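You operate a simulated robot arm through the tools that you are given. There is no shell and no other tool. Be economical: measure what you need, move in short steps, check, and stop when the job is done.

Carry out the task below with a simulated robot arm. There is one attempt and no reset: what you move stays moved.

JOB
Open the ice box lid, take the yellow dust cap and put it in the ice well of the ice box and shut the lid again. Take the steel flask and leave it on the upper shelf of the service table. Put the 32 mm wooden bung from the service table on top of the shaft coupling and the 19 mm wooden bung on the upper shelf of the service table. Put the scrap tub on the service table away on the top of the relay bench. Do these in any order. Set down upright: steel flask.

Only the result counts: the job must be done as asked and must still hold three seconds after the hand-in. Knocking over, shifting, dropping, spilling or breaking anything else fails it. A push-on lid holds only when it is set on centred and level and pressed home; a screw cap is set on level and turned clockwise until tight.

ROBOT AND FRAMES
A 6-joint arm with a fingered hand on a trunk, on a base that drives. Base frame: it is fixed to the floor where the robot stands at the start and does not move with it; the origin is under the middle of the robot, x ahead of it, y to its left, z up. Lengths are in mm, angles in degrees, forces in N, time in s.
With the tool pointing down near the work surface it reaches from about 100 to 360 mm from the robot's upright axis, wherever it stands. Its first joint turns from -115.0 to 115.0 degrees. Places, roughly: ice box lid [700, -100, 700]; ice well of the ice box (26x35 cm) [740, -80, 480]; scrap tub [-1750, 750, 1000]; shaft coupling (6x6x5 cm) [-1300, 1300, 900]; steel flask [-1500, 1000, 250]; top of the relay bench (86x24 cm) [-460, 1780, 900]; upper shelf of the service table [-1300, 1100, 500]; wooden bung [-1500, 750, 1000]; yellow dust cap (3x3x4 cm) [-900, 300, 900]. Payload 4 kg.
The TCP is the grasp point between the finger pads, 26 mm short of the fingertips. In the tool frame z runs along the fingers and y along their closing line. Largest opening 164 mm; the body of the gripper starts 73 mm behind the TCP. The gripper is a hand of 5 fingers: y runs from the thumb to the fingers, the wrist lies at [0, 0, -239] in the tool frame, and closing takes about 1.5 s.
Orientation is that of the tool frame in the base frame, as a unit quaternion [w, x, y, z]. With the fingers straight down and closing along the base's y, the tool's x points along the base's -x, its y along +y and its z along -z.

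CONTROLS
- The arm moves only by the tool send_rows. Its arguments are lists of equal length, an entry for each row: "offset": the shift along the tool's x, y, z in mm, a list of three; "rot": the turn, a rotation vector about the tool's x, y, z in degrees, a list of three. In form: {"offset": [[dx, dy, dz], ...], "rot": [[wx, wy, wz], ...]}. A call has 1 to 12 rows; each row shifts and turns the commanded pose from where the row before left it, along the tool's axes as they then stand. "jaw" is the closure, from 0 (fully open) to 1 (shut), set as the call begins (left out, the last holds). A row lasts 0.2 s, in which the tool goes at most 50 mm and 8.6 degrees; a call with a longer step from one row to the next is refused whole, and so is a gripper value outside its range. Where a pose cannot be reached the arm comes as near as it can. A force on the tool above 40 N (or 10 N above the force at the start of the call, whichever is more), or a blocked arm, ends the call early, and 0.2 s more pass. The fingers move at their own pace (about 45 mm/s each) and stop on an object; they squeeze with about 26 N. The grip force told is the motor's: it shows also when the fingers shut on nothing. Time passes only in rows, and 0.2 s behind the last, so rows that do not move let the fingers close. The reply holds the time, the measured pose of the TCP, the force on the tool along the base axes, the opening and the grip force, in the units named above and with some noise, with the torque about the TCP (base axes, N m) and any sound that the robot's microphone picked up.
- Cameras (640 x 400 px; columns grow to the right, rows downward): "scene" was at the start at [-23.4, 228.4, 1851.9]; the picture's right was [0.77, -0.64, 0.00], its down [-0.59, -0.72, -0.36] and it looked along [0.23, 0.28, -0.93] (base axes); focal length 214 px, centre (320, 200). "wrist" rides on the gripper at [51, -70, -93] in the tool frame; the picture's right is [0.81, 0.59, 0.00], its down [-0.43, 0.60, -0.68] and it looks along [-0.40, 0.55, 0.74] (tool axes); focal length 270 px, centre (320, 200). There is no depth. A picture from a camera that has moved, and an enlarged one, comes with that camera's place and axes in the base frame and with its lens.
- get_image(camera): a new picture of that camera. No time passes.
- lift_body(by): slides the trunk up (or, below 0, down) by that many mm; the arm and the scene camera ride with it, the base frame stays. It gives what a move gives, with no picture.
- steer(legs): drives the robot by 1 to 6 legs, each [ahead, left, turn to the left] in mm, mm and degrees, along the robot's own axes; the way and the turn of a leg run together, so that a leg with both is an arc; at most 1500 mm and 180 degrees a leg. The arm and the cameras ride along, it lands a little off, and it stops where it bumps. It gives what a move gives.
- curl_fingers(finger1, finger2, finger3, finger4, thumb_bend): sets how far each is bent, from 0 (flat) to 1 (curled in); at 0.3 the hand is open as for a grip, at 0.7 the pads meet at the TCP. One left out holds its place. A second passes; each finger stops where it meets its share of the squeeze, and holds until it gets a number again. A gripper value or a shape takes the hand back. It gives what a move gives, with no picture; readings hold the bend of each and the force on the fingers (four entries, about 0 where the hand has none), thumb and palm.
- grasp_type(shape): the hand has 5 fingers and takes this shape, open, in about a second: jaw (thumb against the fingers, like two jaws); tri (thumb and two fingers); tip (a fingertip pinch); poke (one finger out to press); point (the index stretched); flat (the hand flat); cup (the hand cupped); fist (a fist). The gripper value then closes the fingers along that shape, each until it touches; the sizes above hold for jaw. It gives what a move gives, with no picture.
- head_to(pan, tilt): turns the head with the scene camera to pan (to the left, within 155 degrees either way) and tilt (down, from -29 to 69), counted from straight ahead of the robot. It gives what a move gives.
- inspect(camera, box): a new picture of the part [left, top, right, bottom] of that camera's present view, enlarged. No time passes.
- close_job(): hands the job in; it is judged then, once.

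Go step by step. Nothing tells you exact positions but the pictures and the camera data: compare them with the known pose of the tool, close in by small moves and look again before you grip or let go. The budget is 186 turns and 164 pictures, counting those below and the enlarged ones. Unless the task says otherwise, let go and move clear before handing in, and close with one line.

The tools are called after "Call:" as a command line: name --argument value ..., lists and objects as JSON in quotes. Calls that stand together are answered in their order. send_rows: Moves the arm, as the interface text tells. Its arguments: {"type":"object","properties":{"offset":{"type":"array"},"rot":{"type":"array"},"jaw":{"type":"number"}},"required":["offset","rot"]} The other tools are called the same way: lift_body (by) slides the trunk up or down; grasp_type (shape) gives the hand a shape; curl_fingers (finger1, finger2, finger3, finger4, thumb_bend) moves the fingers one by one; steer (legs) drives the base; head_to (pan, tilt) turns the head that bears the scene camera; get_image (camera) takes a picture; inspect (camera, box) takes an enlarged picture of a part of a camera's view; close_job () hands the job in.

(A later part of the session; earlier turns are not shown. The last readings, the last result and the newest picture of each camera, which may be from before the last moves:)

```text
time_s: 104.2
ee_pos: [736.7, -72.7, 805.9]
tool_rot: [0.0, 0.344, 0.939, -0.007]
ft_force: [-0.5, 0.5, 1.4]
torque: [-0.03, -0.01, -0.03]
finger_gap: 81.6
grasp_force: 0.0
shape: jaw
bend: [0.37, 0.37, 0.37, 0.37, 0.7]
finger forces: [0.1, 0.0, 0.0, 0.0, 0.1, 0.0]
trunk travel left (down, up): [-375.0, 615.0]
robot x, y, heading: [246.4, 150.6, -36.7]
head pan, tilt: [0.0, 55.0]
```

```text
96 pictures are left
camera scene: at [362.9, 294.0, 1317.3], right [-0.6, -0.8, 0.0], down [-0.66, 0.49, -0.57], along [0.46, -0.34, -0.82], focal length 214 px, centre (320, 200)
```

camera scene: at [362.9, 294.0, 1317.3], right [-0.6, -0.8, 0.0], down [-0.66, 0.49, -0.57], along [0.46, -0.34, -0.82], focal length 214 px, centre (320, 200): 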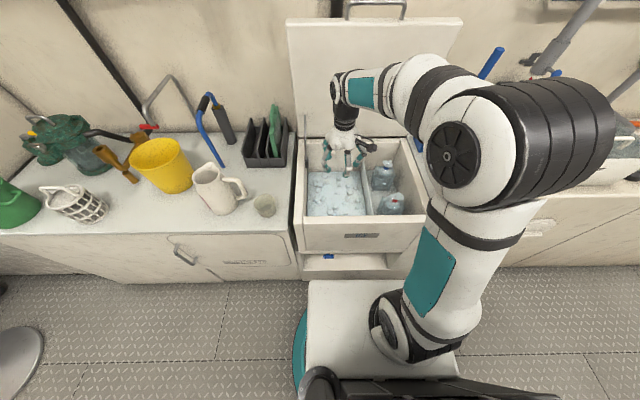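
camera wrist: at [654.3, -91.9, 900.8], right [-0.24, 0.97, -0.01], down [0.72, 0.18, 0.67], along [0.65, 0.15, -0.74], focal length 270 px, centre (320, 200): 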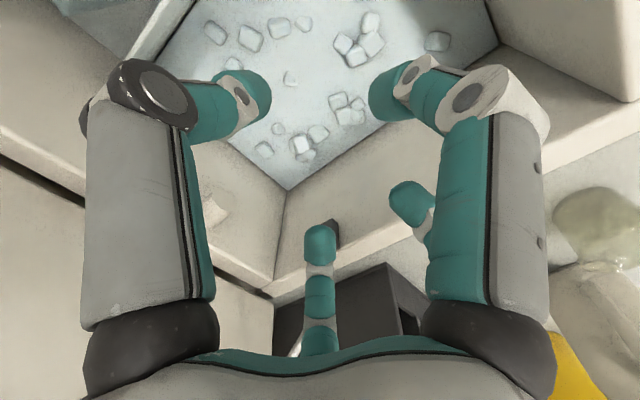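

The cap is in the well beneath the ice surface. Now for the lid: I rise above it and look at the handle bar, which now points upward.

Call:
lift_body --by 400

Call:
send_rows --offset '[[0, 0, 0], [0, 0, 0], [0, 0, 0], [0, 0, 0], [0, 0, 0], [0, 0, 0], [0, 0, 0], [0, 0, 0], [0, 0, 0], [0, 0, 0], [0, 0, 0]]' --rot '[[0, 0, -8.2], [0, 0, -8.2], [0, 0, -8.2], [0, 0, -8.2], [0, 0, -8.2], [0, 0, -8.2], [0, 0, -8.2], [0, 0, -8.2], [0, 0, -8.2], [0, 0, -8.2], [0, 0, -8]]' --jaw 0.5

Call:
get_image --camera "scene"

Call:
get_image --camera "wrist"

```text
time_s: 108.0
ee_pos: [737.1, -71.9, 1206.1]
tool_rot: [-0.001, 0.345, 0.939, -0.007]
ft_force: [-0.6, 0.6, 0.5]
torque: [-0.01, 0.01, -0.02]
finger_gap: 81.6
grasp_force: 0.1
shape: jaw
bend: [0.37, 0.37, 0.37, 0.37, 0.7]
finger forces: [0.0, 0.0, 0.1, 0.0, 0.0, 0.0]
trunk travel left (down, up): [-775.0, 215.0]
robot x, y, heading: [241.6, 152.9, -36.5]
head pan, tilt: [0.0, 55.0]
```

```text
time_s: 110.5
ee_pos: [737.7, -72.6, 1206.4]
tool_rot: [-0.005, -0.421, 0.907, -0.005]
ft_force: [-0.4, 0.0, -0.2]
torque: [-0.03, 0.02, 0.01]
finger_gap: 81.7
grasp_force: 0.1
shape: jaw
bend: [0.37, 0.37, 0.37, 0.37, 0.7]
finger forces: [0.1, 0.0, 0.0, 0.0, 0.0, 0.0]
trunk travel left (down, up): [-775.0, 215.0]
robot x, y, heading: [242.4, 152.9, -36.7]
head pan, tilt: [0.0, 55.0]
```

```text
95 pictures are left
camera scene: at [362.9, 294.0, 1717.4], right [-0.6, -0.8, 0.0], down [-0.66, 0.49, -0.57], along [0.46, -0.34, -0.82], focal length 214 px, centre (320, 200)
```

scene: 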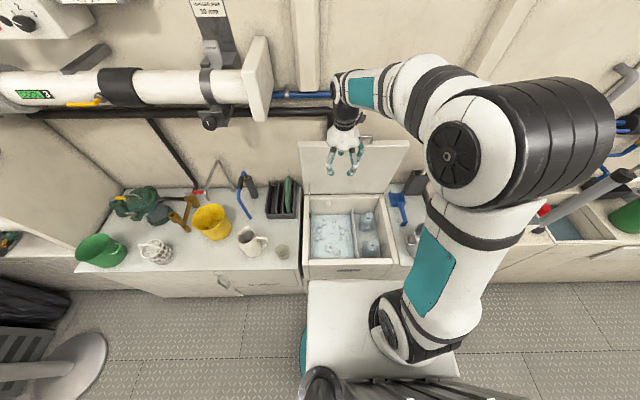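

```text
94 pictures are left
camera wrist: at [758.4, -155.2, 1301.3], right [-0.97, -0.24, 0.01], down [-0.17, 0.72, 0.67], along [-0.16, 0.65, -0.74], focal length 270 px, centre (320, 200)
```

wrist: 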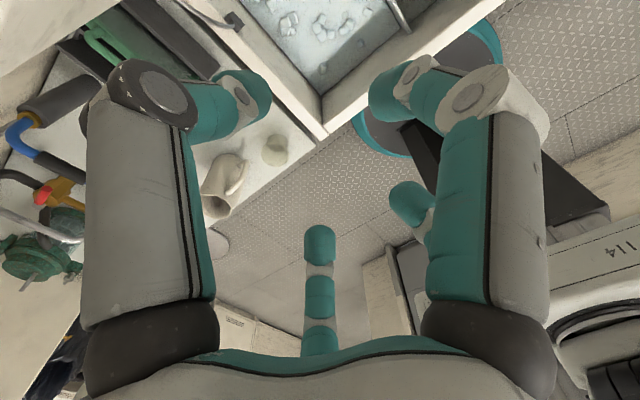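

Call:
inspect --camera "scene" --box '[280, 110, 440, 210]'

```text
4.00 times, centred on (360, 160) of scene
camera zoom: at [362.9, 294.0, 1717.4], right [-0.6, -0.8, 0.0], down [-0.66, 0.49, -0.57], along [0.46, -0.34, -0.82], focal length 858 px, centre (160, 360)
```

zoom: 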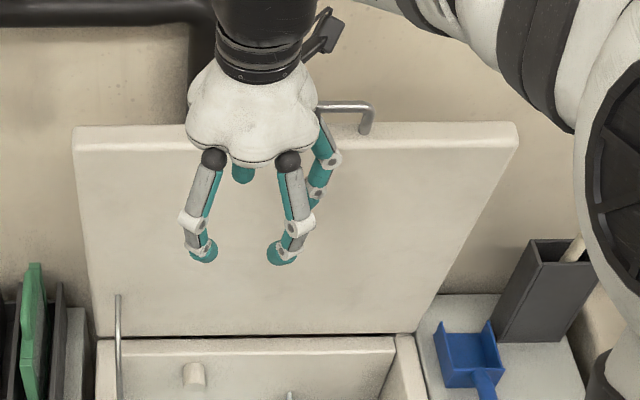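

The bar points up at about z 1173. I'll back off and pitch the hand forward-down about 48° so it can grip the bar without touching the wall pipes.

Call:
steer --legs '[[-200, -40, 0]]'

Call:
send_rows --offset '[[0, -30, 0], [0, -30, 0], [0, 0, 0], [0, 0, 0], [0, 0, 0], [0, 0, 0], [0, 0, 0], [0, 0, 0]]' --rot '[[0, 0, 0], [0, 0, 0], [8, 0, 0], [8, 0, 0], [8, 0, 0], [8, 0, 0], [8, 0, 0], [8, 0, 0]]' --jaw 0.6

Call:
lift_body --by -250

Call:
send_rows --offset '[[0, -33, -30], [0, -33, -30], [0, -33, -30], [0, -33, -30], [0, -33, -30], [0, -33, -30]]' --rot '[[0, 0, 0], [0, 0, 0], [0, 0, 0], [0, 0, 0], [0, 0, 0], [0, 0, 0]]'

Call:
get_image --camera "scene"

Call:
get_image --camera "wrist"

```text
time_s: 112.1
ee_pos: [547.7, 21.0, 1207.7]
tool_rot: [-0.005, -0.423, 0.906, -0.006]
ft_force: [-0.1, 0.5, 1.4]
torque: [0.0, -0.02, 0.02]
finger_gap: 81.6
grasp_force: 0.1
shape: jaw
bend: [0.37, 0.37, 0.37, 0.37, 0.7]
finger forces: [0.0, 0.1, 0.0, 0.0, 0.0, 0.0]
trunk travel left (down, up): [-775.0, 215.0]
robot x, y, heading: [54.1, 241.4, -36.5]
head pan, tilt: [0.0, 55.0]
```

```text
time_s: 113.9
ee_pos: [595.5, -18.6, 1205.2]
tool_rot: [0.169, -0.388, 0.826, -0.372]
ft_force: [0.0, 0.5, 0.5]
torque: [0.0, 0.02, 0.01]
finger_gap: 66.2
grasp_force: 0.1
shape: jaw
bend: [0.42, 0.42, 0.42, 0.42, 0.7]
finger forces: [0.0, 0.0, 0.0, 0.1, 0.1, 0.0]
trunk travel left (down, up): [-775.0, 215.0]
robot x, y, heading: [53.6, 239.9, -36.5]
head pan, tilt: [0.0, 55.0]
```

```text
time_s: 116.5
ee_pos: [596.0, -19.0, 956.4]
tool_rot: [0.168, -0.388, 0.825, -0.374]
ft_force: [-0.5, 0.1, -1.1]
torque: [0.03, 0.01, 0.02]
finger_gap: 66.1
grasp_force: 0.0
shape: jaw
bend: [0.42, 0.42, 0.42, 0.42, 0.7]
finger forces: [0.0, 0.0, 0.1, 0.1, 0.0, 0.0]
trunk travel left (down, up): [-525.0, 465.0]
robot x, y, heading: [54.7, 239.9, -36.3]
head pan, tilt: [0.0, 55.0]
```

```text
time_s: 117.9
ee_pos: [596.3, -15.1, 1225.1]
tool_rot: [0.168, -0.39, 0.825, -0.374]
ft_force: [-0.4, 0.1, -0.2]
torque: [-0.01, 0.01, 0.0]
finger_gap: 65.6
grasp_force: 0.2
shape: jaw
bend: [0.42, 0.42, 0.42, 0.42, 0.7]
finger forces: [0.0, 0.0, 0.0, 0.1, 0.0, 0.0]
trunk travel left (down, up): [-525.0, 465.0]
robot x, y, heading: [54.1, 241.1, -36.4]
head pan, tilt: [0.0, 55.0]
```

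```text
92 pictures are left
camera scene: at [172.7, 383.9, 1467.3], right [-0.59, -0.81, 0.0], down [-0.66, 0.48, -0.57], along [0.46, -0.34, -0.82], focal length 214 px, centre (320, 200)
```

scene: 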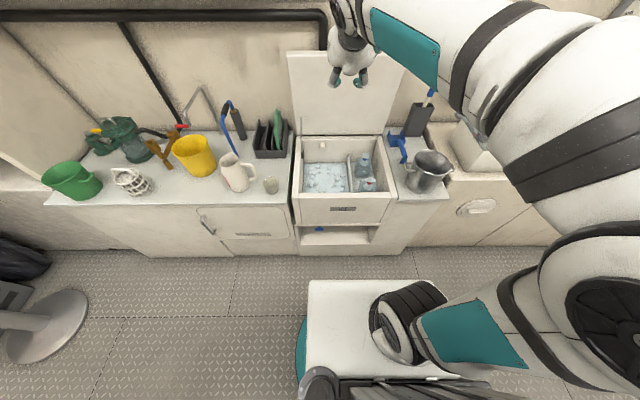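

```text
91 pictures are left
camera wrist: at [547.1, -37.9, 1340.2], right [-0.82, -0.37, -0.43], down [-0.41, 0.91, 0.0], along [0.39, 0.18, -0.9], focal length 270 px, centre (320, 200)
```

wrist: 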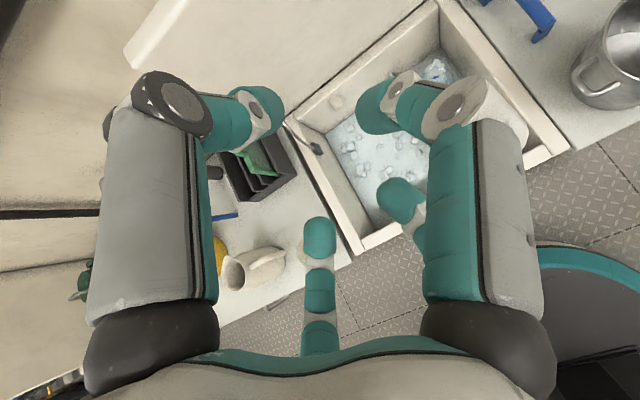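

Call:
steer --legs '[[60, -25, 0]]'

Call:
send_rows --offset '[[0, -25, 28], [0, -25, 28], [0, -25, 28], [0, -25, 28], [0, -25, 28]]' --rot '[[0, 0, 0], [0, 0, 0], [0, 0, 0], [0, 0, 0], [0, 0, 0]]'

Call:
head_to --pan 0 --tilt 30

Call:
inspect --camera "scene" --box '[260, 50, 460, 175]'

Call:
get_image --camera "wrist"

```text
time_s: 118.9
ee_pos: [629.3, -72.0, 1224.2]
tool_rot: [0.167, -0.387, 0.826, -0.374]
ft_force: [-0.1, -0.3, 0.6]
torque: [0.0, -0.01, -0.04]
finger_gap: 66.0
grasp_force: 0.1
shape: jaw
bend: [0.42, 0.42, 0.42, 0.42, 0.7]
finger forces: [0.0, 0.0, 0.0, 0.0, 0.1, 0.0]
trunk travel left (down, up): [-525.0, 465.0]
robot x, y, heading: [84.6, 187.5, -36.2]
head pan, tilt: [0.0, 55.0]
```

```text
time_s: 120.1
ee_pos: [772.0, -193.7, 1223.4]
tool_rot: [0.167, -0.388, 0.826, -0.373]
ft_force: [0.2, -0.4, 0.0]
torque: [-0.02, -0.02, -0.01]
finger_gap: 65.9
grasp_force: 0.0
shape: jaw
bend: [0.42, 0.42, 0.42, 0.42, 0.7]
finger forces: [0.0, 0.1, 0.1, 0.1, 0.0, 0.0]
trunk travel left (down, up): [-525.0, 465.0]
robot x, y, heading: [86.2, 185.6, -36.3]
head pan, tilt: [0.0, 55.0]
```

```text
time_s: 121.0
ee_pos: [770.4, -192.4, 1224.4]
tool_rot: [0.167, -0.388, 0.826, -0.374]
ft_force: [0.6, 0.3, -0.9]
torque: [0.01, 0.02, 0.0]
finger_gap: 65.9
grasp_force: 0.0
shape: jaw
bend: [0.42, 0.42, 0.42, 0.42, 0.7]
finger forces: [0.0, 0.1, 0.1, 0.0, 0.0, 0.0]
trunk travel left (down, up): [-525.0, 465.0]
robot x, y, heading: [88.4, 187.1, -36.2]
head pan, tilt: [0.0, 30.0]
```

```text
3.20 times, centred on (360, 112) of scene
camera zoom: at [220.6, 317.5, 1503.3], right [-0.59, -0.81, 0.0], down [-0.4, 0.3, -0.87], along [0.7, -0.51, -0.5], focal length 686 px, centre (192, 480)
```

zoom: 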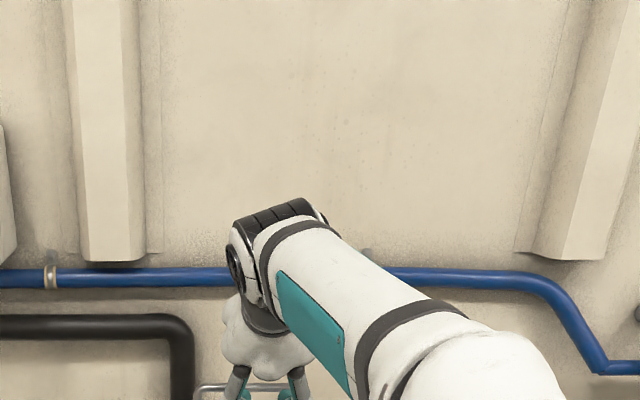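

```text
89 pictures are left
camera wrist: at [721.9, -215.3, 1339.4], right [-0.82, -0.37, -0.43], down [-0.41, 0.91, 0.0], along [0.39, 0.18, -0.9], focal length 270 px, centre (320, 200)
```

wrist: 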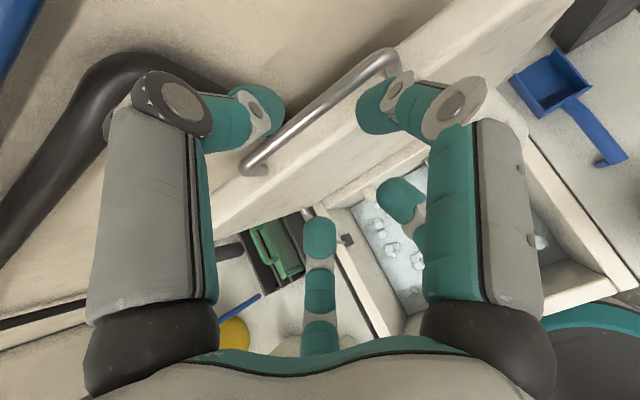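

The bar lies right between the digits. It's simpler to hook it: I close the hand, pass over the bar, settle behind it and pull along the arc.

Call:
send_rows --offset '[[0, -25, -5], [0, -25, 0], [0, 0, 0], [0, 0, 0], [0, 0, 0], [0, 0, 25], [0, 0, 25], [0, 0, 22]]' --rot '[[0, 0, 0], [0, 0, 0], [0, 0, 0], [0, 0, 0], [0, 0, 0], [0, 0, 0], [0, 0, 0], [0, 0, 0]]' --jaw 1

Call:
get_image --camera "wrist"

```text
time_s: 122.8
ee_pos: [836.0, -244.1, 1219.6]
tool_rot: [0.167, -0.388, 0.826, -0.373]
ft_force: [0.0, 0.5, -0.6]
torque: [0.01, 0.02, 0.01]
finger_gap: 0.0
grasp_force: 25.6
shape: jaw
bend: [0.7, 0.7, 0.7, 0.7, 0.7]
finger forces: [0.0, 0.0, 0.1, 0.1, 0.0, 0.0]
trunk travel left (down, up): [-525.0, 465.0]
robot x, y, heading: [82.0, 186.4, -36.6]
head pan, tilt: [0.0, 30.0]
```

```text
88 pictures are left
camera wrist: at [786.1, -267.7, 1334.6], right [-0.82, -0.37, -0.43], down [-0.41, 0.91, 0.0], along [0.39, 0.18, -0.9], focal length 270 px, centre (320, 200)
```

wrist: 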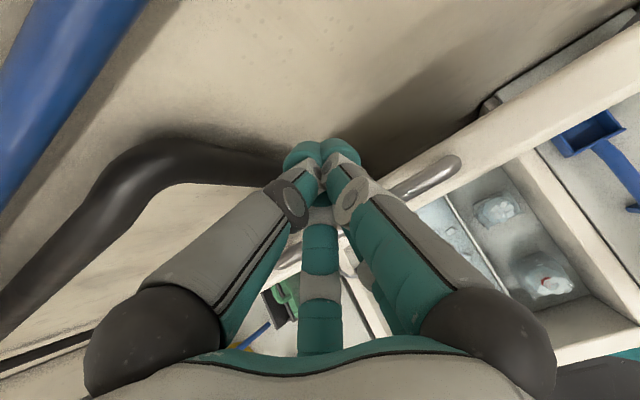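

Call:
send_rows --offset '[[0, 0, 10], [0, 8, 0], [0, 8, 0], [0, 8, 0], [0, 8, 0], [0, 8, 0]]' --rot '[[0, 0, 0], [0, 0, 0], [0, 0, 0], [0, 0, 0], [0, 0, 0], [0, 0, 0]]'

Call:
get_image --camera "wrist"

```text
time_s: 124.2
ee_pos: [818.7, -232.5, 1187.0]
tool_rot: [0.17, -0.387, 0.824, -0.377]
ft_force: [-0.1, 1.0, 18.0]
torque: [0.07, 0.1, 0.03]
finger_gap: 0.1
grasp_force: 26.0
shape: jaw
bend: [0.7, 0.7, 0.7, 0.7, 0.7]
finger forces: [0.0, 0.5, 9.5, 0.1, 0.1, 0.0]
trunk travel left (down, up): [-525.0, 465.0]
robot x, y, heading: [85.2, 182.9, -36.4]
head pan, tilt: [0.0, 30.0]
```

```text
87 pictures are left
camera wrist: at [769.7, -255.0, 1302.1], right [-0.82, -0.38, -0.43], down [-0.41, 0.91, -0.01], along [0.4, 0.17, -0.9], focal length 270 px, centre (320, 200)
```

wrist: 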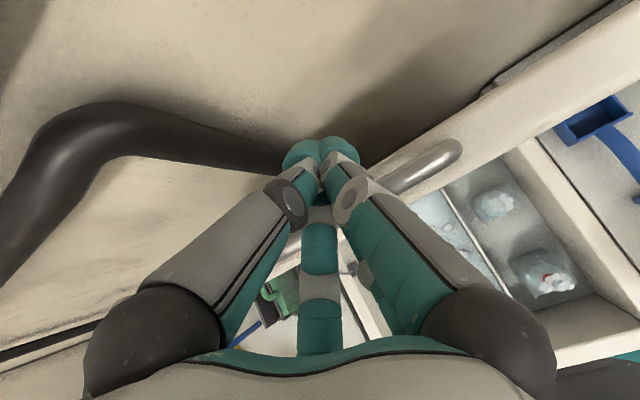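

Contact on the bar. I pull back along the arc in steps.

Call:
send_rows --offset '[[0, 13, -13], [0, 14, -13], [0, 14, -13]]' --rot '[[0, 0, 0], [0, 0, 0], [0, 0, 0]]'

Call:
get_image --camera "wrist"

```text
time_s: 125.0
ee_pos: [778.1, -196.2, 1175.2]
tool_rot: [0.166, -0.389, 0.826, -0.372]
ft_force: [-0.7, -0.7, 6.6]
torque: [0.01, 0.05, 0.02]
finger_gap: 0.0
grasp_force: 25.7
shape: jaw
bend: [0.7, 0.7, 0.7, 0.7, 0.7]
finger forces: [0.1, 1.6, 2.8, 0.1, 0.0, 0.0]
trunk travel left (down, up): [-525.0, 465.0]
robot x, y, heading: [83.7, 184.2, -36.3]
head pan, tilt: [0.0, 30.0]
```

```text
86 pictures are left
camera wrist: at [728.6, -219.7, 1290.9], right [-0.82, -0.37, -0.43], down [-0.41, 0.91, 0.0], along [0.39, 0.18, -0.9], focal length 270 px, centre (320, 200)
```

wrist: 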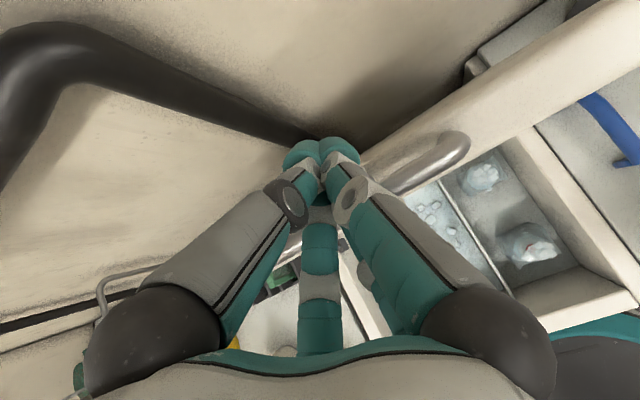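

The lid follows. I continue along the computed arc down to about 40°.

Call:
send_rows --offset '[[0, 27, -18], [0, 25, -15], [0, 34, -17], [0, 35, -13], [0, 36, -10]]' --rot '[[0, 0, 0], [0, 0, 0], [0, 0, 0], [0, 0, 0], [0, 0, 0]]'

Call:
get_image --camera "wrist"

Call:
head_to --pan 0 --tilt 45

Call:
get_image --camera "scene"

```text
time_s: 126.2
ee_pos: [658.0, -95.7, 1107.6]
tool_rot: [0.168, -0.388, 0.826, -0.373]
ft_force: [0.0, -0.5, 1.9]
torque: [-0.03, -0.01, 0.01]
finger_gap: 0.1
grasp_force: 26.0
shape: jaw
bend: [0.7, 0.7, 0.7, 0.7, 0.7]
finger forces: [0.1, 0.0, 0.0, 0.0, 0.1, 0.0]
trunk travel left (down, up): [-525.0, 465.0]
robot x, y, heading: [85.9, 186.0, -36.3]
head pan, tilt: [0.0, 30.0]
```

```text
85 pictures are left
camera wrist: at [608.1, -118.0, 1221.5], right [-0.82, -0.37, -0.43], down [-0.41, 0.91, 0.0], along [0.39, 0.18, -0.9], focal length 270 px, centre (320, 200)
```

wrist: 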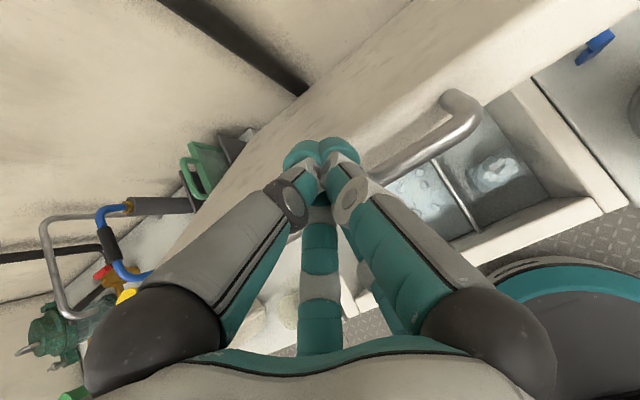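

```text
time_s: 126.9
ee_pos: [658.0, -95.3, 1107.1]
tool_rot: [0.167, -0.388, 0.825, -0.374]
ft_force: [0.2, 0.5, 1.2]
torque: [-0.03, 0.0, 0.0]
finger_gap: 0.0
grasp_force: 26.3
shape: jaw
bend: [0.7, 0.7, 0.7, 0.7, 0.7]
finger forces: [0.0, 0.0, 0.0, 0.0, 0.0, 0.0]
trunk travel left (down, up): [-525.0, 465.0]
robot x, y, heading: [85.0, 183.8, -36.4]
head pan, tilt: [0.0, 45.0]
```

```text
84 pictures are left
camera scene: at [213.2, 322.9, 1480.8], right [-0.59, -0.81, 0.0], down [-0.57, 0.42, -0.71], along [0.57, -0.42, -0.71], focal length 214 px, centre (320, 200)
```

scene: 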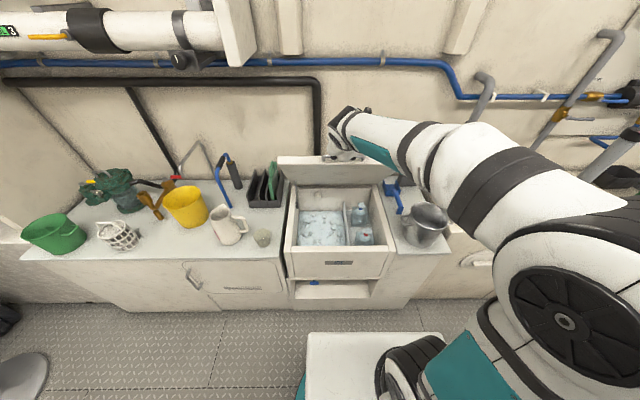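

Call:
send_rows --offset '[[0, 36, -7], [0, 37, -3], [0, 37, 0], [0, 38, 3], [0, 38, 7]]' --rot '[[0, 0, 0], [0, 0, 0], [0, 0, 0], [0, 0, 0], [0, 0, 0]]'

Call:
get_image --camera "wrist"

Call:
get_image --camera "scene"

```text
time_s: 128.1
ee_pos: [559.7, -19.5, 967.2]
tool_rot: [0.166, -0.388, 0.826, -0.374]
ft_force: [0.0, -0.1, -0.9]
torque: [0.0, 0.01, -0.01]
finger_gap: 0.0
grasp_force: 26.0
shape: jaw
bend: [0.7, 0.7, 0.7, 0.7, 0.7]
finger forces: [0.1, 0.1, 0.1, 0.1, 0.0, 0.1]
trunk travel left (down, up): [-525.0, 465.0]
robot x, y, heading: [84.6, 187.9, -36.3]
head pan, tilt: [0.0, 45.0]
```

```text
83 pictures are left
camera wrist: at [510.7, -42.2, 1082.8], right [-0.82, -0.37, -0.43], down [-0.41, 0.91, 0.0], along [0.39, 0.18, -0.9], focal length 270 px, centre (320, 200)
```

wrist: 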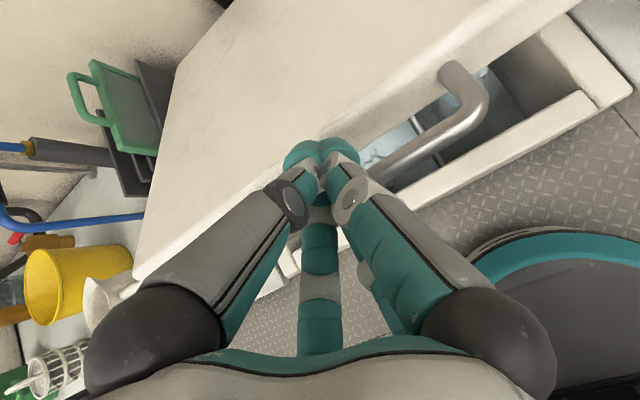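

```text
82 pictures are left
camera scene: at [213.2, 322.9, 1480.8], right [-0.59, -0.81, 0.0], down [-0.57, 0.42, -0.71], along [0.57, -0.42, -0.71], focal length 214 px, centre (320, 200)
```

scene: 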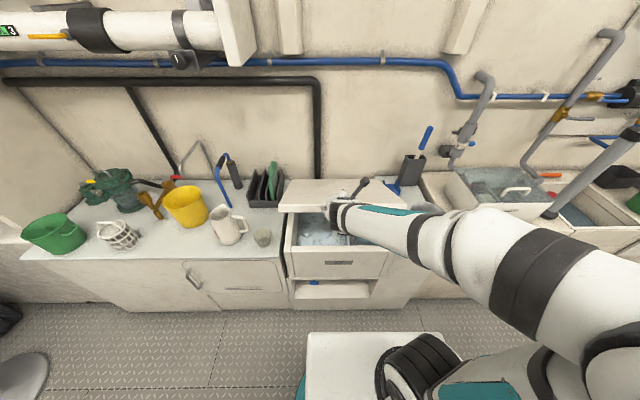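

The lid is down to about 30°. I continue pressing it down.

Call:
send_rows --offset '[[0, 32, 13], [0, 33, 15], [0, 33, 17], [0, 32, 20]]' --rot '[[0, 0, 0], [0, 0, 0], [0, 0, 0], [0, 0, 0]]'

Call:
get_image --camera "wrist"

Call:
get_image --camera "scene"

```text
time_s: 128.9
ee_pos: [550.2, 2.2, 867.8]
tool_rot: [0.164, -0.391, 0.827, -0.37]
ft_force: [-19.5, 14.0, 4.8]
torque: [0.4, 0.5, 0.12]
finger_gap: 0.1
grasp_force: 25.9
shape: jaw
bend: [0.7, 0.7, 0.7, 0.7, 0.7]
finger forces: [0.1, 0.1, 0.0, 0.1, 0.0, 0.0]
out of reach, approached as far as the arm can: row 2, 3, 4
trunk travel left (down, up): [-525.0, 465.0]
robot x, y, heading: [87.6, 187.6, -36.4]
head pan, tilt: [0.0, 45.0]
stopped in row 4: the force on the tool passed its limit at 47 N (the readings are from after the stop); the commanded pose is now the measured one
```

```text
81 pictures are left
camera wrist: at [504.3, -21.0, 983.1], right [-0.83, -0.37, -0.42], down [-0.41, 0.91, 0.01], along [0.38, 0.18, -0.91], focal length 270 px, centre (320, 200)
```

wrist: 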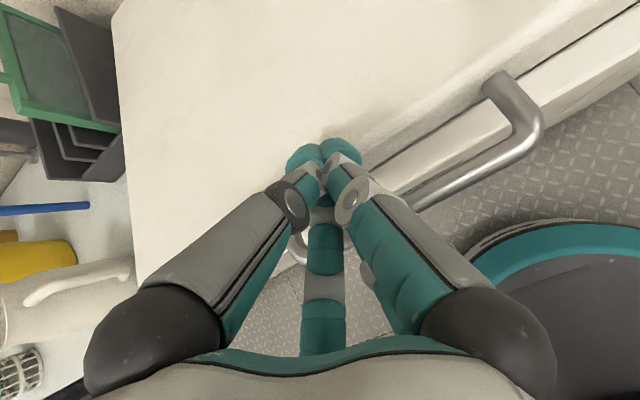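

```text
80 pictures are left
camera scene: at [209.0, 325.5, 1480.9], right [-0.59, -0.81, 0.0], down [-0.57, 0.42, -0.71], along [0.57, -0.42, -0.71], focal length 214 px, centre (320, 200)
```

scene: 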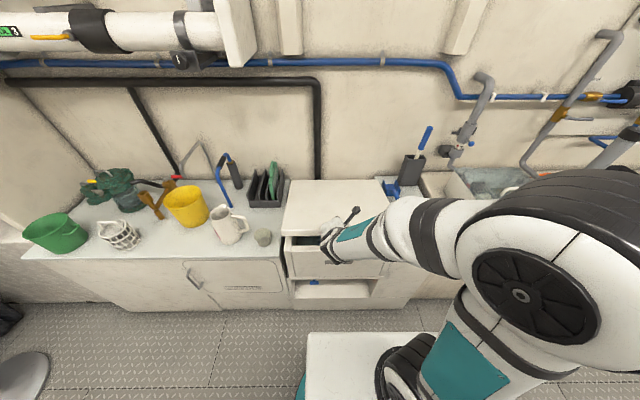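

Nearly shut (~15°). I lift off, back the base away a bit for reach, then press the lid's front edge down.

Call:
send_rows --offset '[[0, -30, -27], [0, -30, -27], [0, -30, -27]]' --rot '[[0, 0, 0], [0, 0, 0], [0, 0, 0]]'

Call:
steer --legs '[[-100, 0, 0]]'

Call:
lift_body --by -120

Call:
get_image --camera "scene"

Call:
get_image --camera "wrist"

```text
time_s: 129.8
ee_pos: [558.7, 0.7, 990.5]
tool_rot: [0.163, -0.39, 0.827, -0.37]
ft_force: [0.1, -0.5, -0.4]
torque: [-0.06, 0.01, 0.02]
finger_gap: 0.0
grasp_force: 25.7
shape: jaw
bend: [0.7, 0.7, 0.7, 0.7, 0.7]
finger forces: [0.1, 0.0, 0.0, 0.0, 0.0, 0.0]
trunk travel left (down, up): [-525.0, 465.0]
robot x, y, heading: [84.7, 189.6, -36.2]
head pan, tilt: [0.0, 45.0]
```

```text
time_s: 130.9
ee_pos: [478.1, 58.5, 989.8]
tool_rot: [0.162, -0.39, 0.827, -0.37]
ft_force: [-0.1, -0.4, -0.8]
torque: [0.0, -0.01, 0.02]
finger_gap: 0.2
grasp_force: 25.7
shape: jaw
bend: [0.7, 0.7, 0.7, 0.7, 0.7]
finger forces: [0.0, 0.1, 0.0, 0.1, 0.0, 0.0]
trunk travel left (down, up): [-525.0, 465.0]
robot x, y, heading: [5.3, 244.0, -36.4]
head pan, tilt: [0.0, 45.0]
```

```text
time_s: 132.4
ee_pos: [477.4, 58.9, 870.4]
tool_rot: [0.163, -0.39, 0.828, -0.369]
ft_force: [-0.3, -0.8, -0.1]
torque: [0.0, -0.02, 0.03]
finger_gap: 0.0
grasp_force: 25.9
shape: jaw
bend: [0.7, 0.7, 0.7, 0.7, 0.7]
finger forces: [0.0, 0.0, 0.0, 0.1, 0.0, 0.0]
trunk travel left (down, up): [-405.0, 585.0]
robot x, y, heading: [6.7, 246.3, -36.3]
head pan, tilt: [0.0, 45.0]
```

```text
79 pictures are left
camera scene: at [133.9, 381.1, 1360.8], right [-0.59, -0.8, 0.0], down [-0.57, 0.42, -0.71], along [0.57, -0.42, -0.71], focal length 214 px, centre (320, 200)
```

scene: 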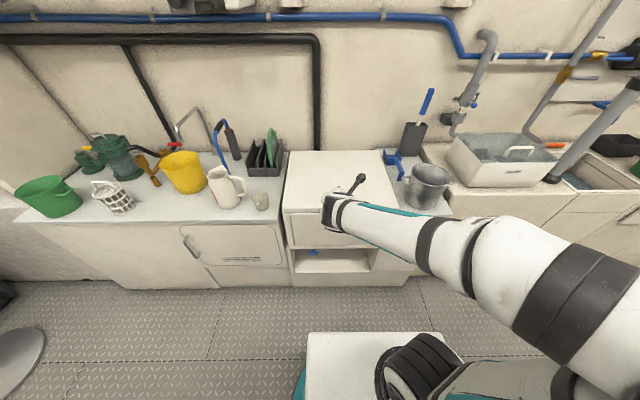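

```text
78 pictures are left
camera wrist: at [429.9, 34.7, 985.7], right [-0.83, -0.37, -0.42], down [-0.41, 0.91, 0.01], along [0.38, 0.18, -0.91], focal length 270 px, centre (320, 200)
```

wrist: 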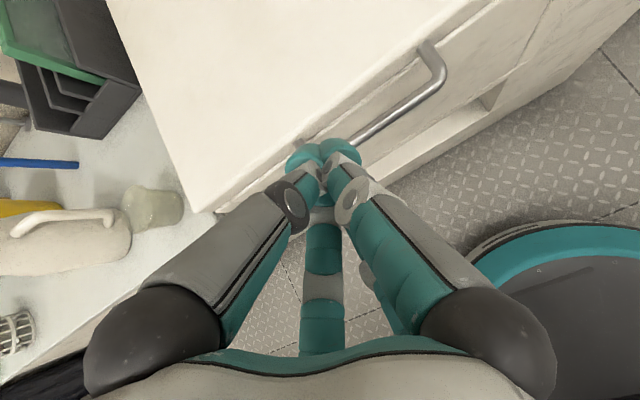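

Call:
inspect --camera "scene" --box '[270, 140, 430, 240]'

Call:
inspect --camera "wrist" --box '[200, 0, 520, 200]'

```text
4.00 times, centred on (350, 190) of scene
camera zoom: at [133.9, 381.1, 1360.8], right [-0.59, -0.8, 0.0], down [-0.57, 0.42, -0.71], along [0.57, -0.42, -0.71], focal length 858 px, centre (200, 240)
```

zoom: 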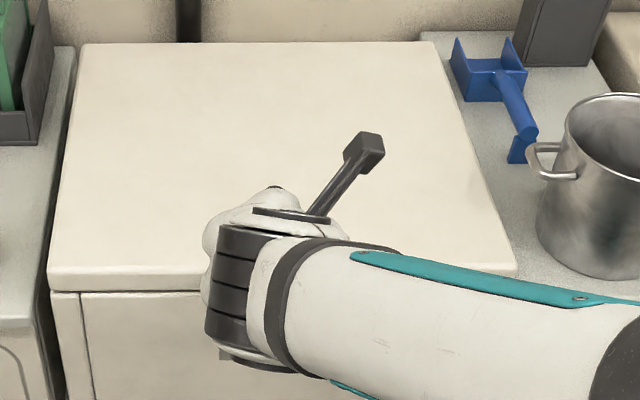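

```text
2.00 times, centred on (360, 100) of wrist
camera zoom: at [429.9, 34.7, 985.7], right [-0.83, -0.37, -0.42], down [-0.41, 0.91, 0.01], along [0.38, 0.18, -0.91], focal length 541 px, centre (240, 400)
```

zoom: 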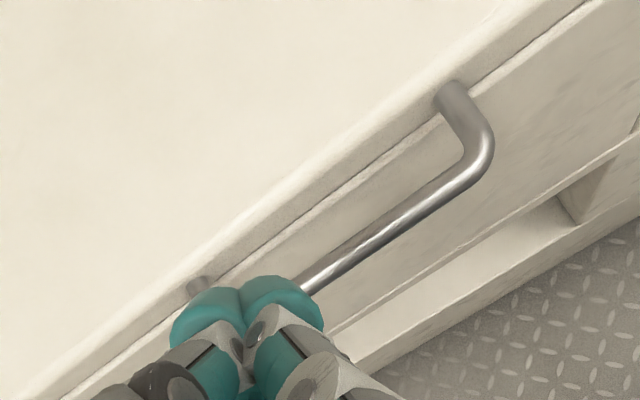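

The lid is shut. Now I fold the arm, back off and move left (toward the passage), then look around for the route to the back room.

Call:
send_rows --offset '[[0, -25, -22], [0, -25, -22], [0, 0, 0], [0, 0, 0], [0, 0, 0], [0, 0, 0], [0, 0, 0], [0, 0, 0], [0, 0, 0], [0, 45, 0], [0, 45, 0], [0, 30, 0]]' --rot '[[0, 0, 0], [0, 0, 0], [-8, 0, 0], [-8, 0, 0], [-8, 0, 0], [-8, 0, 0], [-8, 0, 0], [-7, 0, 0], [0, 0, 0], [0, 0, 0], [0, 0, 0], [0, 0, 0]]' --jaw 0.5

Call:
lift_body --by 300

Call:
steer --legs '[[-350, 0, 0], [0, 1450, 0]]'

Call:
head_to --pan 150 --tilt 35

Call:
get_image --camera "scene"

Call:
head_to --pan -150 --tilt 35

Call:
get_image --camera "scene"

```text
time_s: 135.0
ee_pos: [404.5, 133.7, 928.4]
tool_rot: [-0.006, -0.422, 0.907, -0.009]
ft_force: [0.7, -0.1, -0.5]
torque: [0.0, 0.02, 0.01]
finger_gap: 81.8
grasp_force: 0.1
shape: jaw
bend: [0.37, 0.37, 0.37, 0.37, 0.7]
finger forces: [0.0, 0.1, 0.0, 0.1, 0.1, 0.1]
out of reach, approached as far as the arm can: row 1, 2
trunk travel left (down, up): [-405.0, 585.0]
robot x, y, heading: [9.6, 242.5, -36.2]
head pan, tilt: [0.0, 45.0]
```

```text
time_s: 138.0
ee_pos: [404.9, 133.4, 1227.4]
tool_rot: [-0.006, -0.422, 0.906, -0.009]
ft_force: [-0.4, 0.2, 0.3]
torque: [-0.01, 0.02, 0.0]
finger_gap: 81.9
grasp_force: 0.0
shape: jaw
bend: [0.37, 0.37, 0.37, 0.37, 0.7]
finger forces: [0.0, 0.1, 0.0, 0.0, 0.1, 0.0]
trunk travel left (down, up): [-705.0, 285.0]
robot x, y, heading: [7.5, 245.9, -36.6]
head pan, tilt: [0.0, 45.0]
```

```text
time_s: 147.0
ee_pos: [977.8, 1489.8, 1227.6]
tool_rot: [-0.006, -0.419, 0.908, -0.01]
ft_force: [-0.5, -1.0, -0.4]
torque: [-0.03, 0.01, -0.01]
finger_gap: 81.7
grasp_force: 0.0
shape: jaw
bend: [0.37, 0.37, 0.37, 0.37, 0.7]
finger forces: [0.1, 0.1, 0.0, 0.0, 0.1, 0.1]
trunk travel left (down, up): [-705.0, 285.0]
robot x, y, heading: [578.3, 1601.4, -37.1]
head pan, tilt: [0.0, 45.0]
```

```text
time_s: 149.3
ee_pos: [976.8, 1489.1, 1227.2]
tool_rot: [-0.007, -0.419, 0.908, -0.01]
ft_force: [-0.9, 0.0, 0.6]
torque: [-0.03, 0.0, 0.02]
finger_gap: 81.5
grasp_force: 0.1
shape: jaw
bend: [0.37, 0.37, 0.37, 0.37, 0.7]
finger forces: [0.1, 0.0, 0.0, 0.1, 0.0, 0.1]
trunk travel left (down, up): [-705.0, 285.0]
robot x, y, heading: [576.3, 1601.8, -36.8]
head pan, tilt: [150.0, 35.0]
```

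```text
75 pictures are left
camera scene: at [608.9, 1868.2, 1675.6], right [0.92, 0.39, 0.0], down [0.23, -0.53, -0.82], along [-0.32, 0.75, -0.57], focal length 214 px, centre (320, 200)
```

scene: 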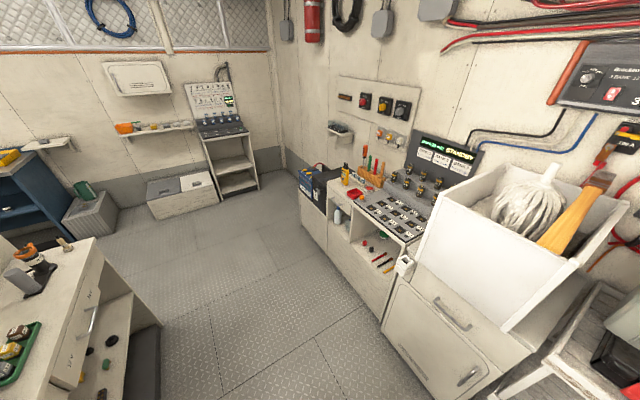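

```text
time_s: 153.4
ee_pos: [976.3, 1489.0, 1227.3]
tool_rot: [-0.007, -0.418, 0.908, -0.01]
ft_force: [-0.5, 0.0, 0.4]
torque: [-0.02, -0.01, 0.06]
finger_gap: 81.6
grasp_force: 0.0
shape: jaw
bend: [0.37, 0.37, 0.37, 0.37, 0.7]
finger forces: [0.0, 0.0, 0.0, 0.0, 0.1, 0.0]
trunk travel left (down, up): [-705.0, 285.0]
robot x, y, heading: [579.1, 1599.7, -37.0]
head pan, tilt: [-150.0, 35.0]
```

```text
74 pictures are left
camera scene: at [556.0, 1797.7, 1675.6], right [0.12, 0.99, 0.0], down [0.57, -0.07, -0.82], along [-0.81, 0.1, -0.57], focal length 214 px, centre (320, 200)
```

scene: 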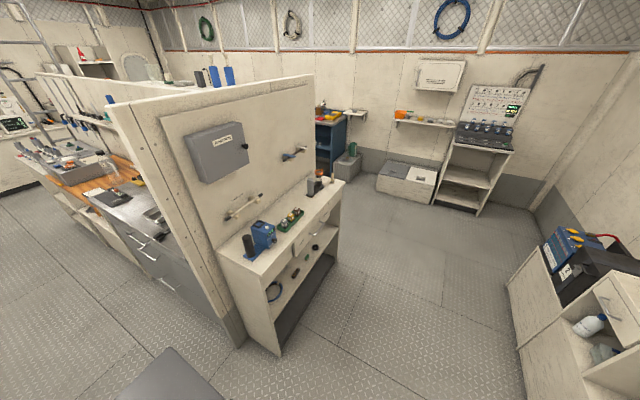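

The relay bench stands on the far side of the side partition; the service table is still hidden behind the main partition. I drive along the aisle and round the corner.

Call:
steer --legs '[[0, 170, 0], [-1500, 0, 0], [-450, 0, 0]]'

Call:
head_to --pan -60 --tilt 35

Call:
get_image --camera "scene"

```text
time_s: 164.2
ee_pos: [-475.1, 2796.0, 1227.3]
tool_rot: [-0.006, -0.408, 0.913, -0.01]
ft_force: [-0.2, 0.2, 0.2]
torque: [-0.03, 0.0, -0.04]
finger_gap: 81.6
grasp_force: 0.0
shape: jaw
bend: [0.37, 0.37, 0.37, 0.37, 0.7]
finger forces: [0.0, 0.1, 0.0, 0.0, 0.0, 0.0]
trunk travel left (down, up): [-705.0, 285.0]
robot x, y, heading: [-872.8, 2918.2, -38.3]
head pan, tilt: [-150.0, 35.0]
```

```text
time_s: 165.8
ee_pos: [-475.5, 2796.4, 1227.8]
tool_rot: [-0.007, -0.407, 0.913, -0.01]
ft_force: [-0.2, 0.0, 0.5]
torque: [0.01, 0.02, 0.03]
finger_gap: 81.8
grasp_force: 0.1
shape: jaw
bend: [0.37, 0.37, 0.37, 0.37, 0.7]
finger forces: [0.0, 0.0, 0.1, 0.0, 0.1, 0.0]
trunk travel left (down, up): [-705.0, 285.0]
robot x, y, heading: [-875.8, 2921.1, -38.0]
head pan, tilt: [-60.0, 35.0]
```

```text
73 pictures are left
camera scene: at [-813.9, 3014.4, 1675.6], right [-0.99, 0.14, 0.0], down [0.08, 0.57, -0.82], along [-0.12, -0.81, -0.57], focal length 214 px, centre (320, 200)
```

scene: 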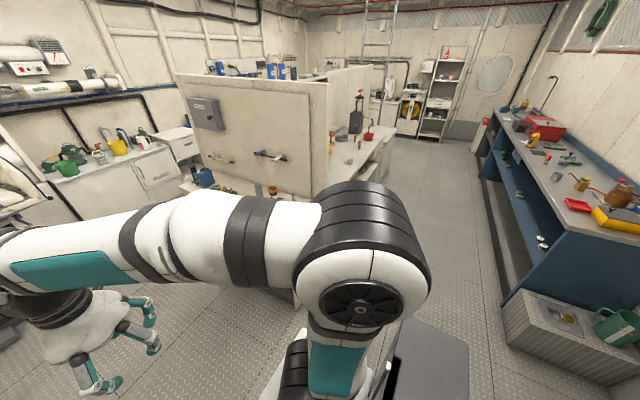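

The aisle behind the partition is free. I go along it to the service table.

Call:
steer --legs '[[0, 0, 1.5], [-60, 0, 0], [0, -1350, 0]]'

Call:
head_to --pan 0 --tilt 45

Call:
get_image --camera "scene"

```text
time_s: 173.6
ee_pos: [-1301.6, 1753.9, 1228.5]
tool_rot: [-0.005, -0.442, 0.897, -0.01]
ft_force: [0.2, 0.1, -0.1]
torque: [0.03, -0.03, 0.01]
finger_gap: 81.7
grasp_force: 0.1
shape: jaw
bend: [0.37, 0.37, 0.37, 0.37, 0.7]
finger forces: [0.1, 0.1, 0.2, 0.0, 0.0, 0.0]
trunk travel left (down, up): [-705.0, 285.0]
robot x, y, heading: [-1705.8, 1843.9, -33.9]
head pan, tilt: [-60.0, 35.0]
```

```text
time_s: 174.9
ee_pos: [-1300.1, 1752.6, 1227.3]
tool_rot: [-0.005, -0.442, 0.897, -0.01]
ft_force: [0.6, 0.1, -0.3]
torque: [-0.01, -0.04, 0.0]
finger_gap: 82.2
grasp_force: 0.1
shape: jaw
bend: [0.37, 0.37, 0.37, 0.37, 0.7]
finger forces: [0.0, 0.1, 0.0, 0.1, 0.0, 0.1]
trunk travel left (down, up): [-705.0, 285.0]
robot x, y, heading: [-1705.1, 1846.9, -33.7]
head pan, tilt: [0.0, 45.0]
```

```text
72 pictures are left
camera scene: at [-1582.4, 1987.6, 1660.8], right [-0.56, -0.83, 0.0], down [-0.59, 0.39, -0.71], along [0.59, -0.39, -0.71], focal length 214 px, centre (320, 200)
```

scene: 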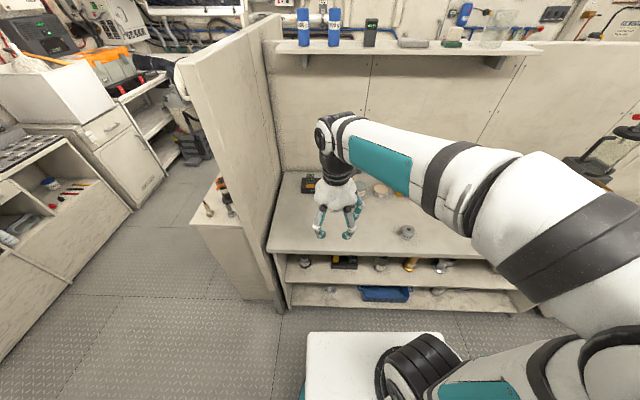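

Call:
steer --legs '[[0, 0, -3], [-50, -450, 0]]'

Call:
get_image --camera "scene"

Call:
inspect --camera "scene" --box '[120, 160, 360, 310]'

Call:
get_image --camera "wrist"

```text
time_s: 178.0
ee_pos: [-1615.7, 1400.5, 1227.2]
tool_rot: [-0.005, -0.417, 0.909, -0.009]
ft_force: [0.5, -0.1, 0.1]
torque: [-0.02, -0.03, -0.02]
finger_gap: 81.7
grasp_force: 0.0
shape: jaw
bend: [0.37, 0.37, 0.37, 0.37, 0.7]
finger forces: [0.1, 0.0, 0.0, 0.0, 0.0, 0.0]
trunk travel left (down, up): [-705.0, 285.0]
robot x, y, heading: [-2012.2, 1515.7, -36.6]
head pan, tilt: [0.0, 45.0]
```

```text
71 pictures are left
camera scene: at [-1884.0, 1651.3, 1660.9], right [-0.6, -0.8, 0.0], down [-0.57, 0.42, -0.71], along [0.57, -0.42, -0.71], focal length 214 px, centre (320, 200)
```

scene: 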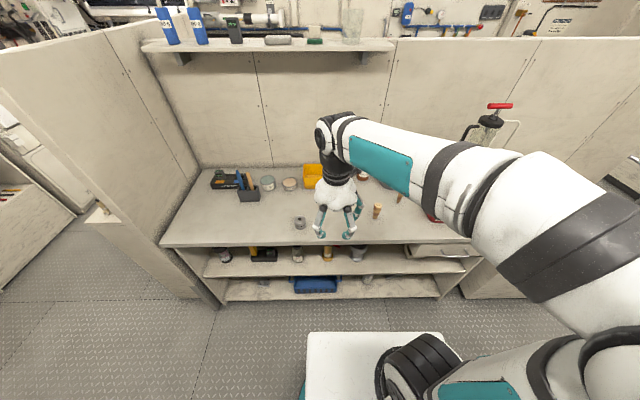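

```text
2.67 times, centred on (240, 235) of scene
camera zoom: at [-1884.0, 1651.3, 1660.9], right [-0.6, -0.8, 0.0], down [-0.57, 0.42, -0.71], along [0.57, -0.42, -0.71], focal length 572 px, centre (533, 107)
```

zoom: 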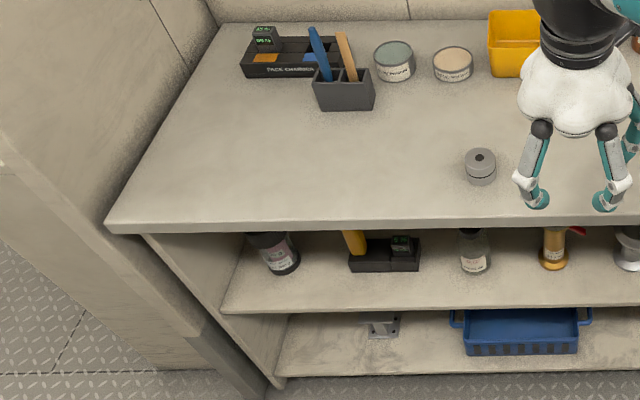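

```text
69 pictures are left
camera wrist: at [-1594.9, 1319.7, 1323.3], right [-0.97, -0.23, 0.01], down [-0.17, 0.73, 0.66], along [-0.16, 0.64, -0.75], focal length 270 px, centre (320, 200)
```

wrist: 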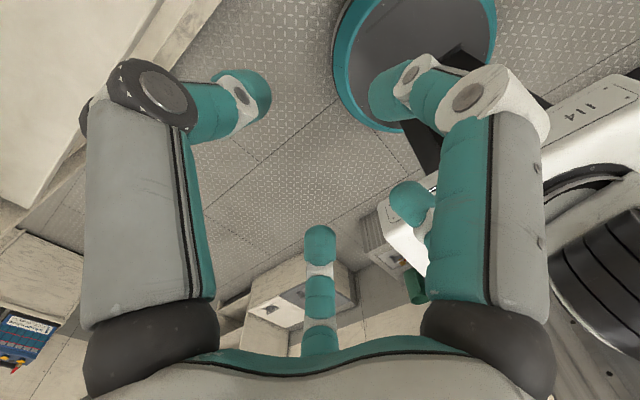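

I see the table: shaft coupling near the front, bungs beside it, shelves below. I move further right to see the rest.

Call:
steer --legs '[[-50, -400, 0]]'

Call:
get_image --camera "scene"

Call:
inspect --camera "scene" --box '[130, 150, 370, 300]'

```text
time_s: 180.5
ee_pos: [-1896.8, 1111.1, 1228.0]
tool_rot: [-0.005, -0.417, 0.909, -0.009]
ft_force: [0.2, 0.2, -0.2]
torque: [-0.01, -0.02, 0.01]
finger_gap: 81.7
grasp_force: 0.1
shape: jaw
bend: [0.37, 0.37, 0.37, 0.37, 0.7]
finger forces: [0.0, 0.1, 0.0, 0.0, 0.1, 0.0]
trunk travel left (down, up): [-705.0, 285.0]
robot x, y, heading: [-2293.7, 1225.0, -36.9]
head pan, tilt: [0.0, 45.0]
```

```text
68 pictures are left
camera scene: at [-2164.0, 1361.2, 1660.9], right [-0.6, -0.8, 0.0], down [-0.56, 0.43, -0.71], along [0.56, -0.43, -0.71], focal length 214 px, centre (320, 200)
```

scene: 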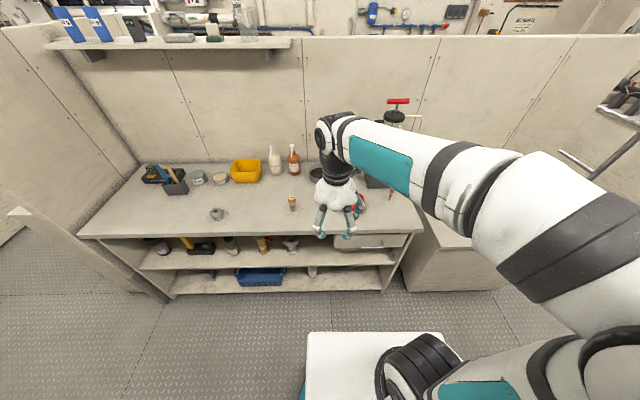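

```text
2.67 times, centred on (250, 225) of scene
camera zoom: at [-2164.0, 1361.2, 1660.9], right [-0.6, -0.8, 0.0], down [-0.56, 0.43, -0.71], along [0.56, -0.43, -0.71], focal length 572 px, centre (507, 133)
```

zoom: 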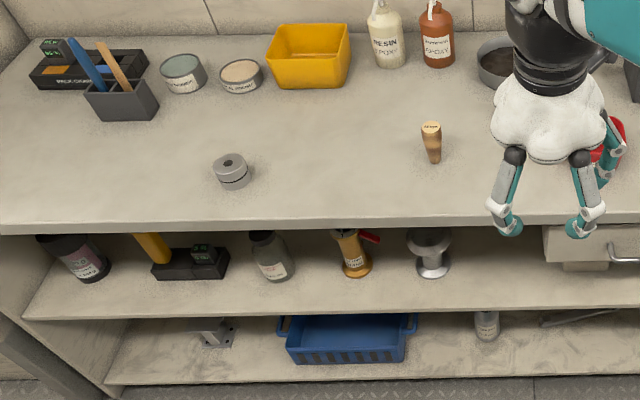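

Call:
inspect --camera "scene" --box '[272, 185, 312, 210]'

Call:
inspect --camera "scene" --box '[300, 140, 428, 220]'

Call:
inspect --camera "scene" --box '[280, 240, 344, 280]'

```text
16.00 times, centred on (292, 198) of scene
camera zoom: at [-2164.0, 1361.2, 1660.9], right [-0.6, -0.8, 0.0], down [-0.56, 0.43, -0.71], along [0.56, -0.43, -0.71], focal length 3432 px, centre (768, 240)
```

zoom: 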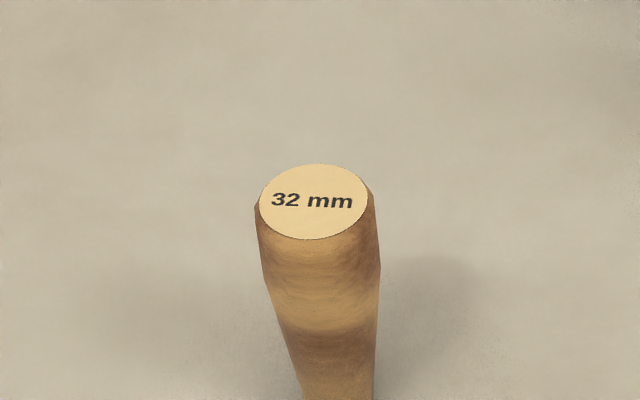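

```text
5.00 times, centred on (364, 180) of scene
camera zoom: at [-2164.0, 1361.2, 1660.9], right [-0.6, -0.8, 0.0], down [-0.56, 0.43, -0.71], along [0.56, -0.43, -0.71], focal length 1072 px, centre (100, 300)
```

zoom: 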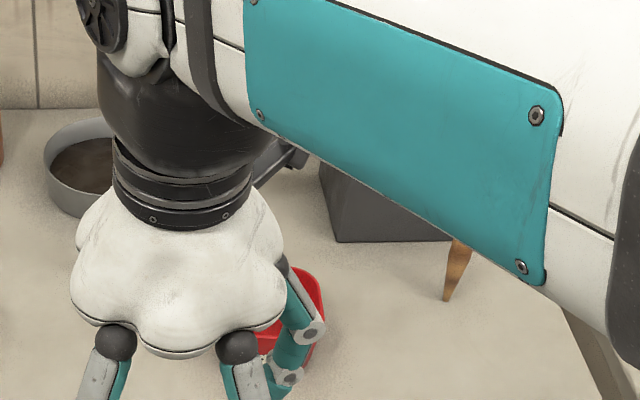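

```text
10.00 times, centred on (312, 260) of scene
camera zoom: at [-2164.0, 1361.2, 1660.9], right [-0.6, -0.8, 0.0], down [-0.56, 0.43, -0.71], along [0.56, -0.43, -0.71], focal length 2145 px, centre (400, -400)
```

zoom: 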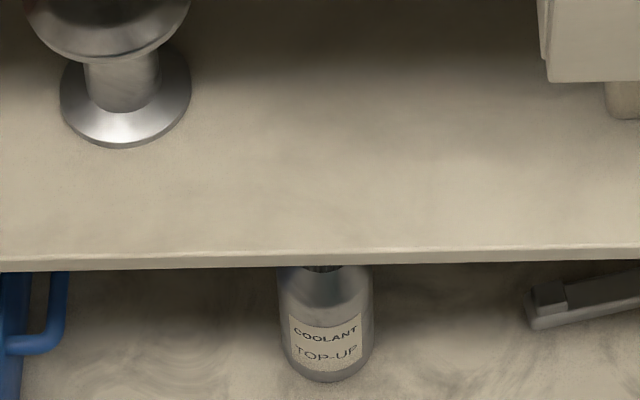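

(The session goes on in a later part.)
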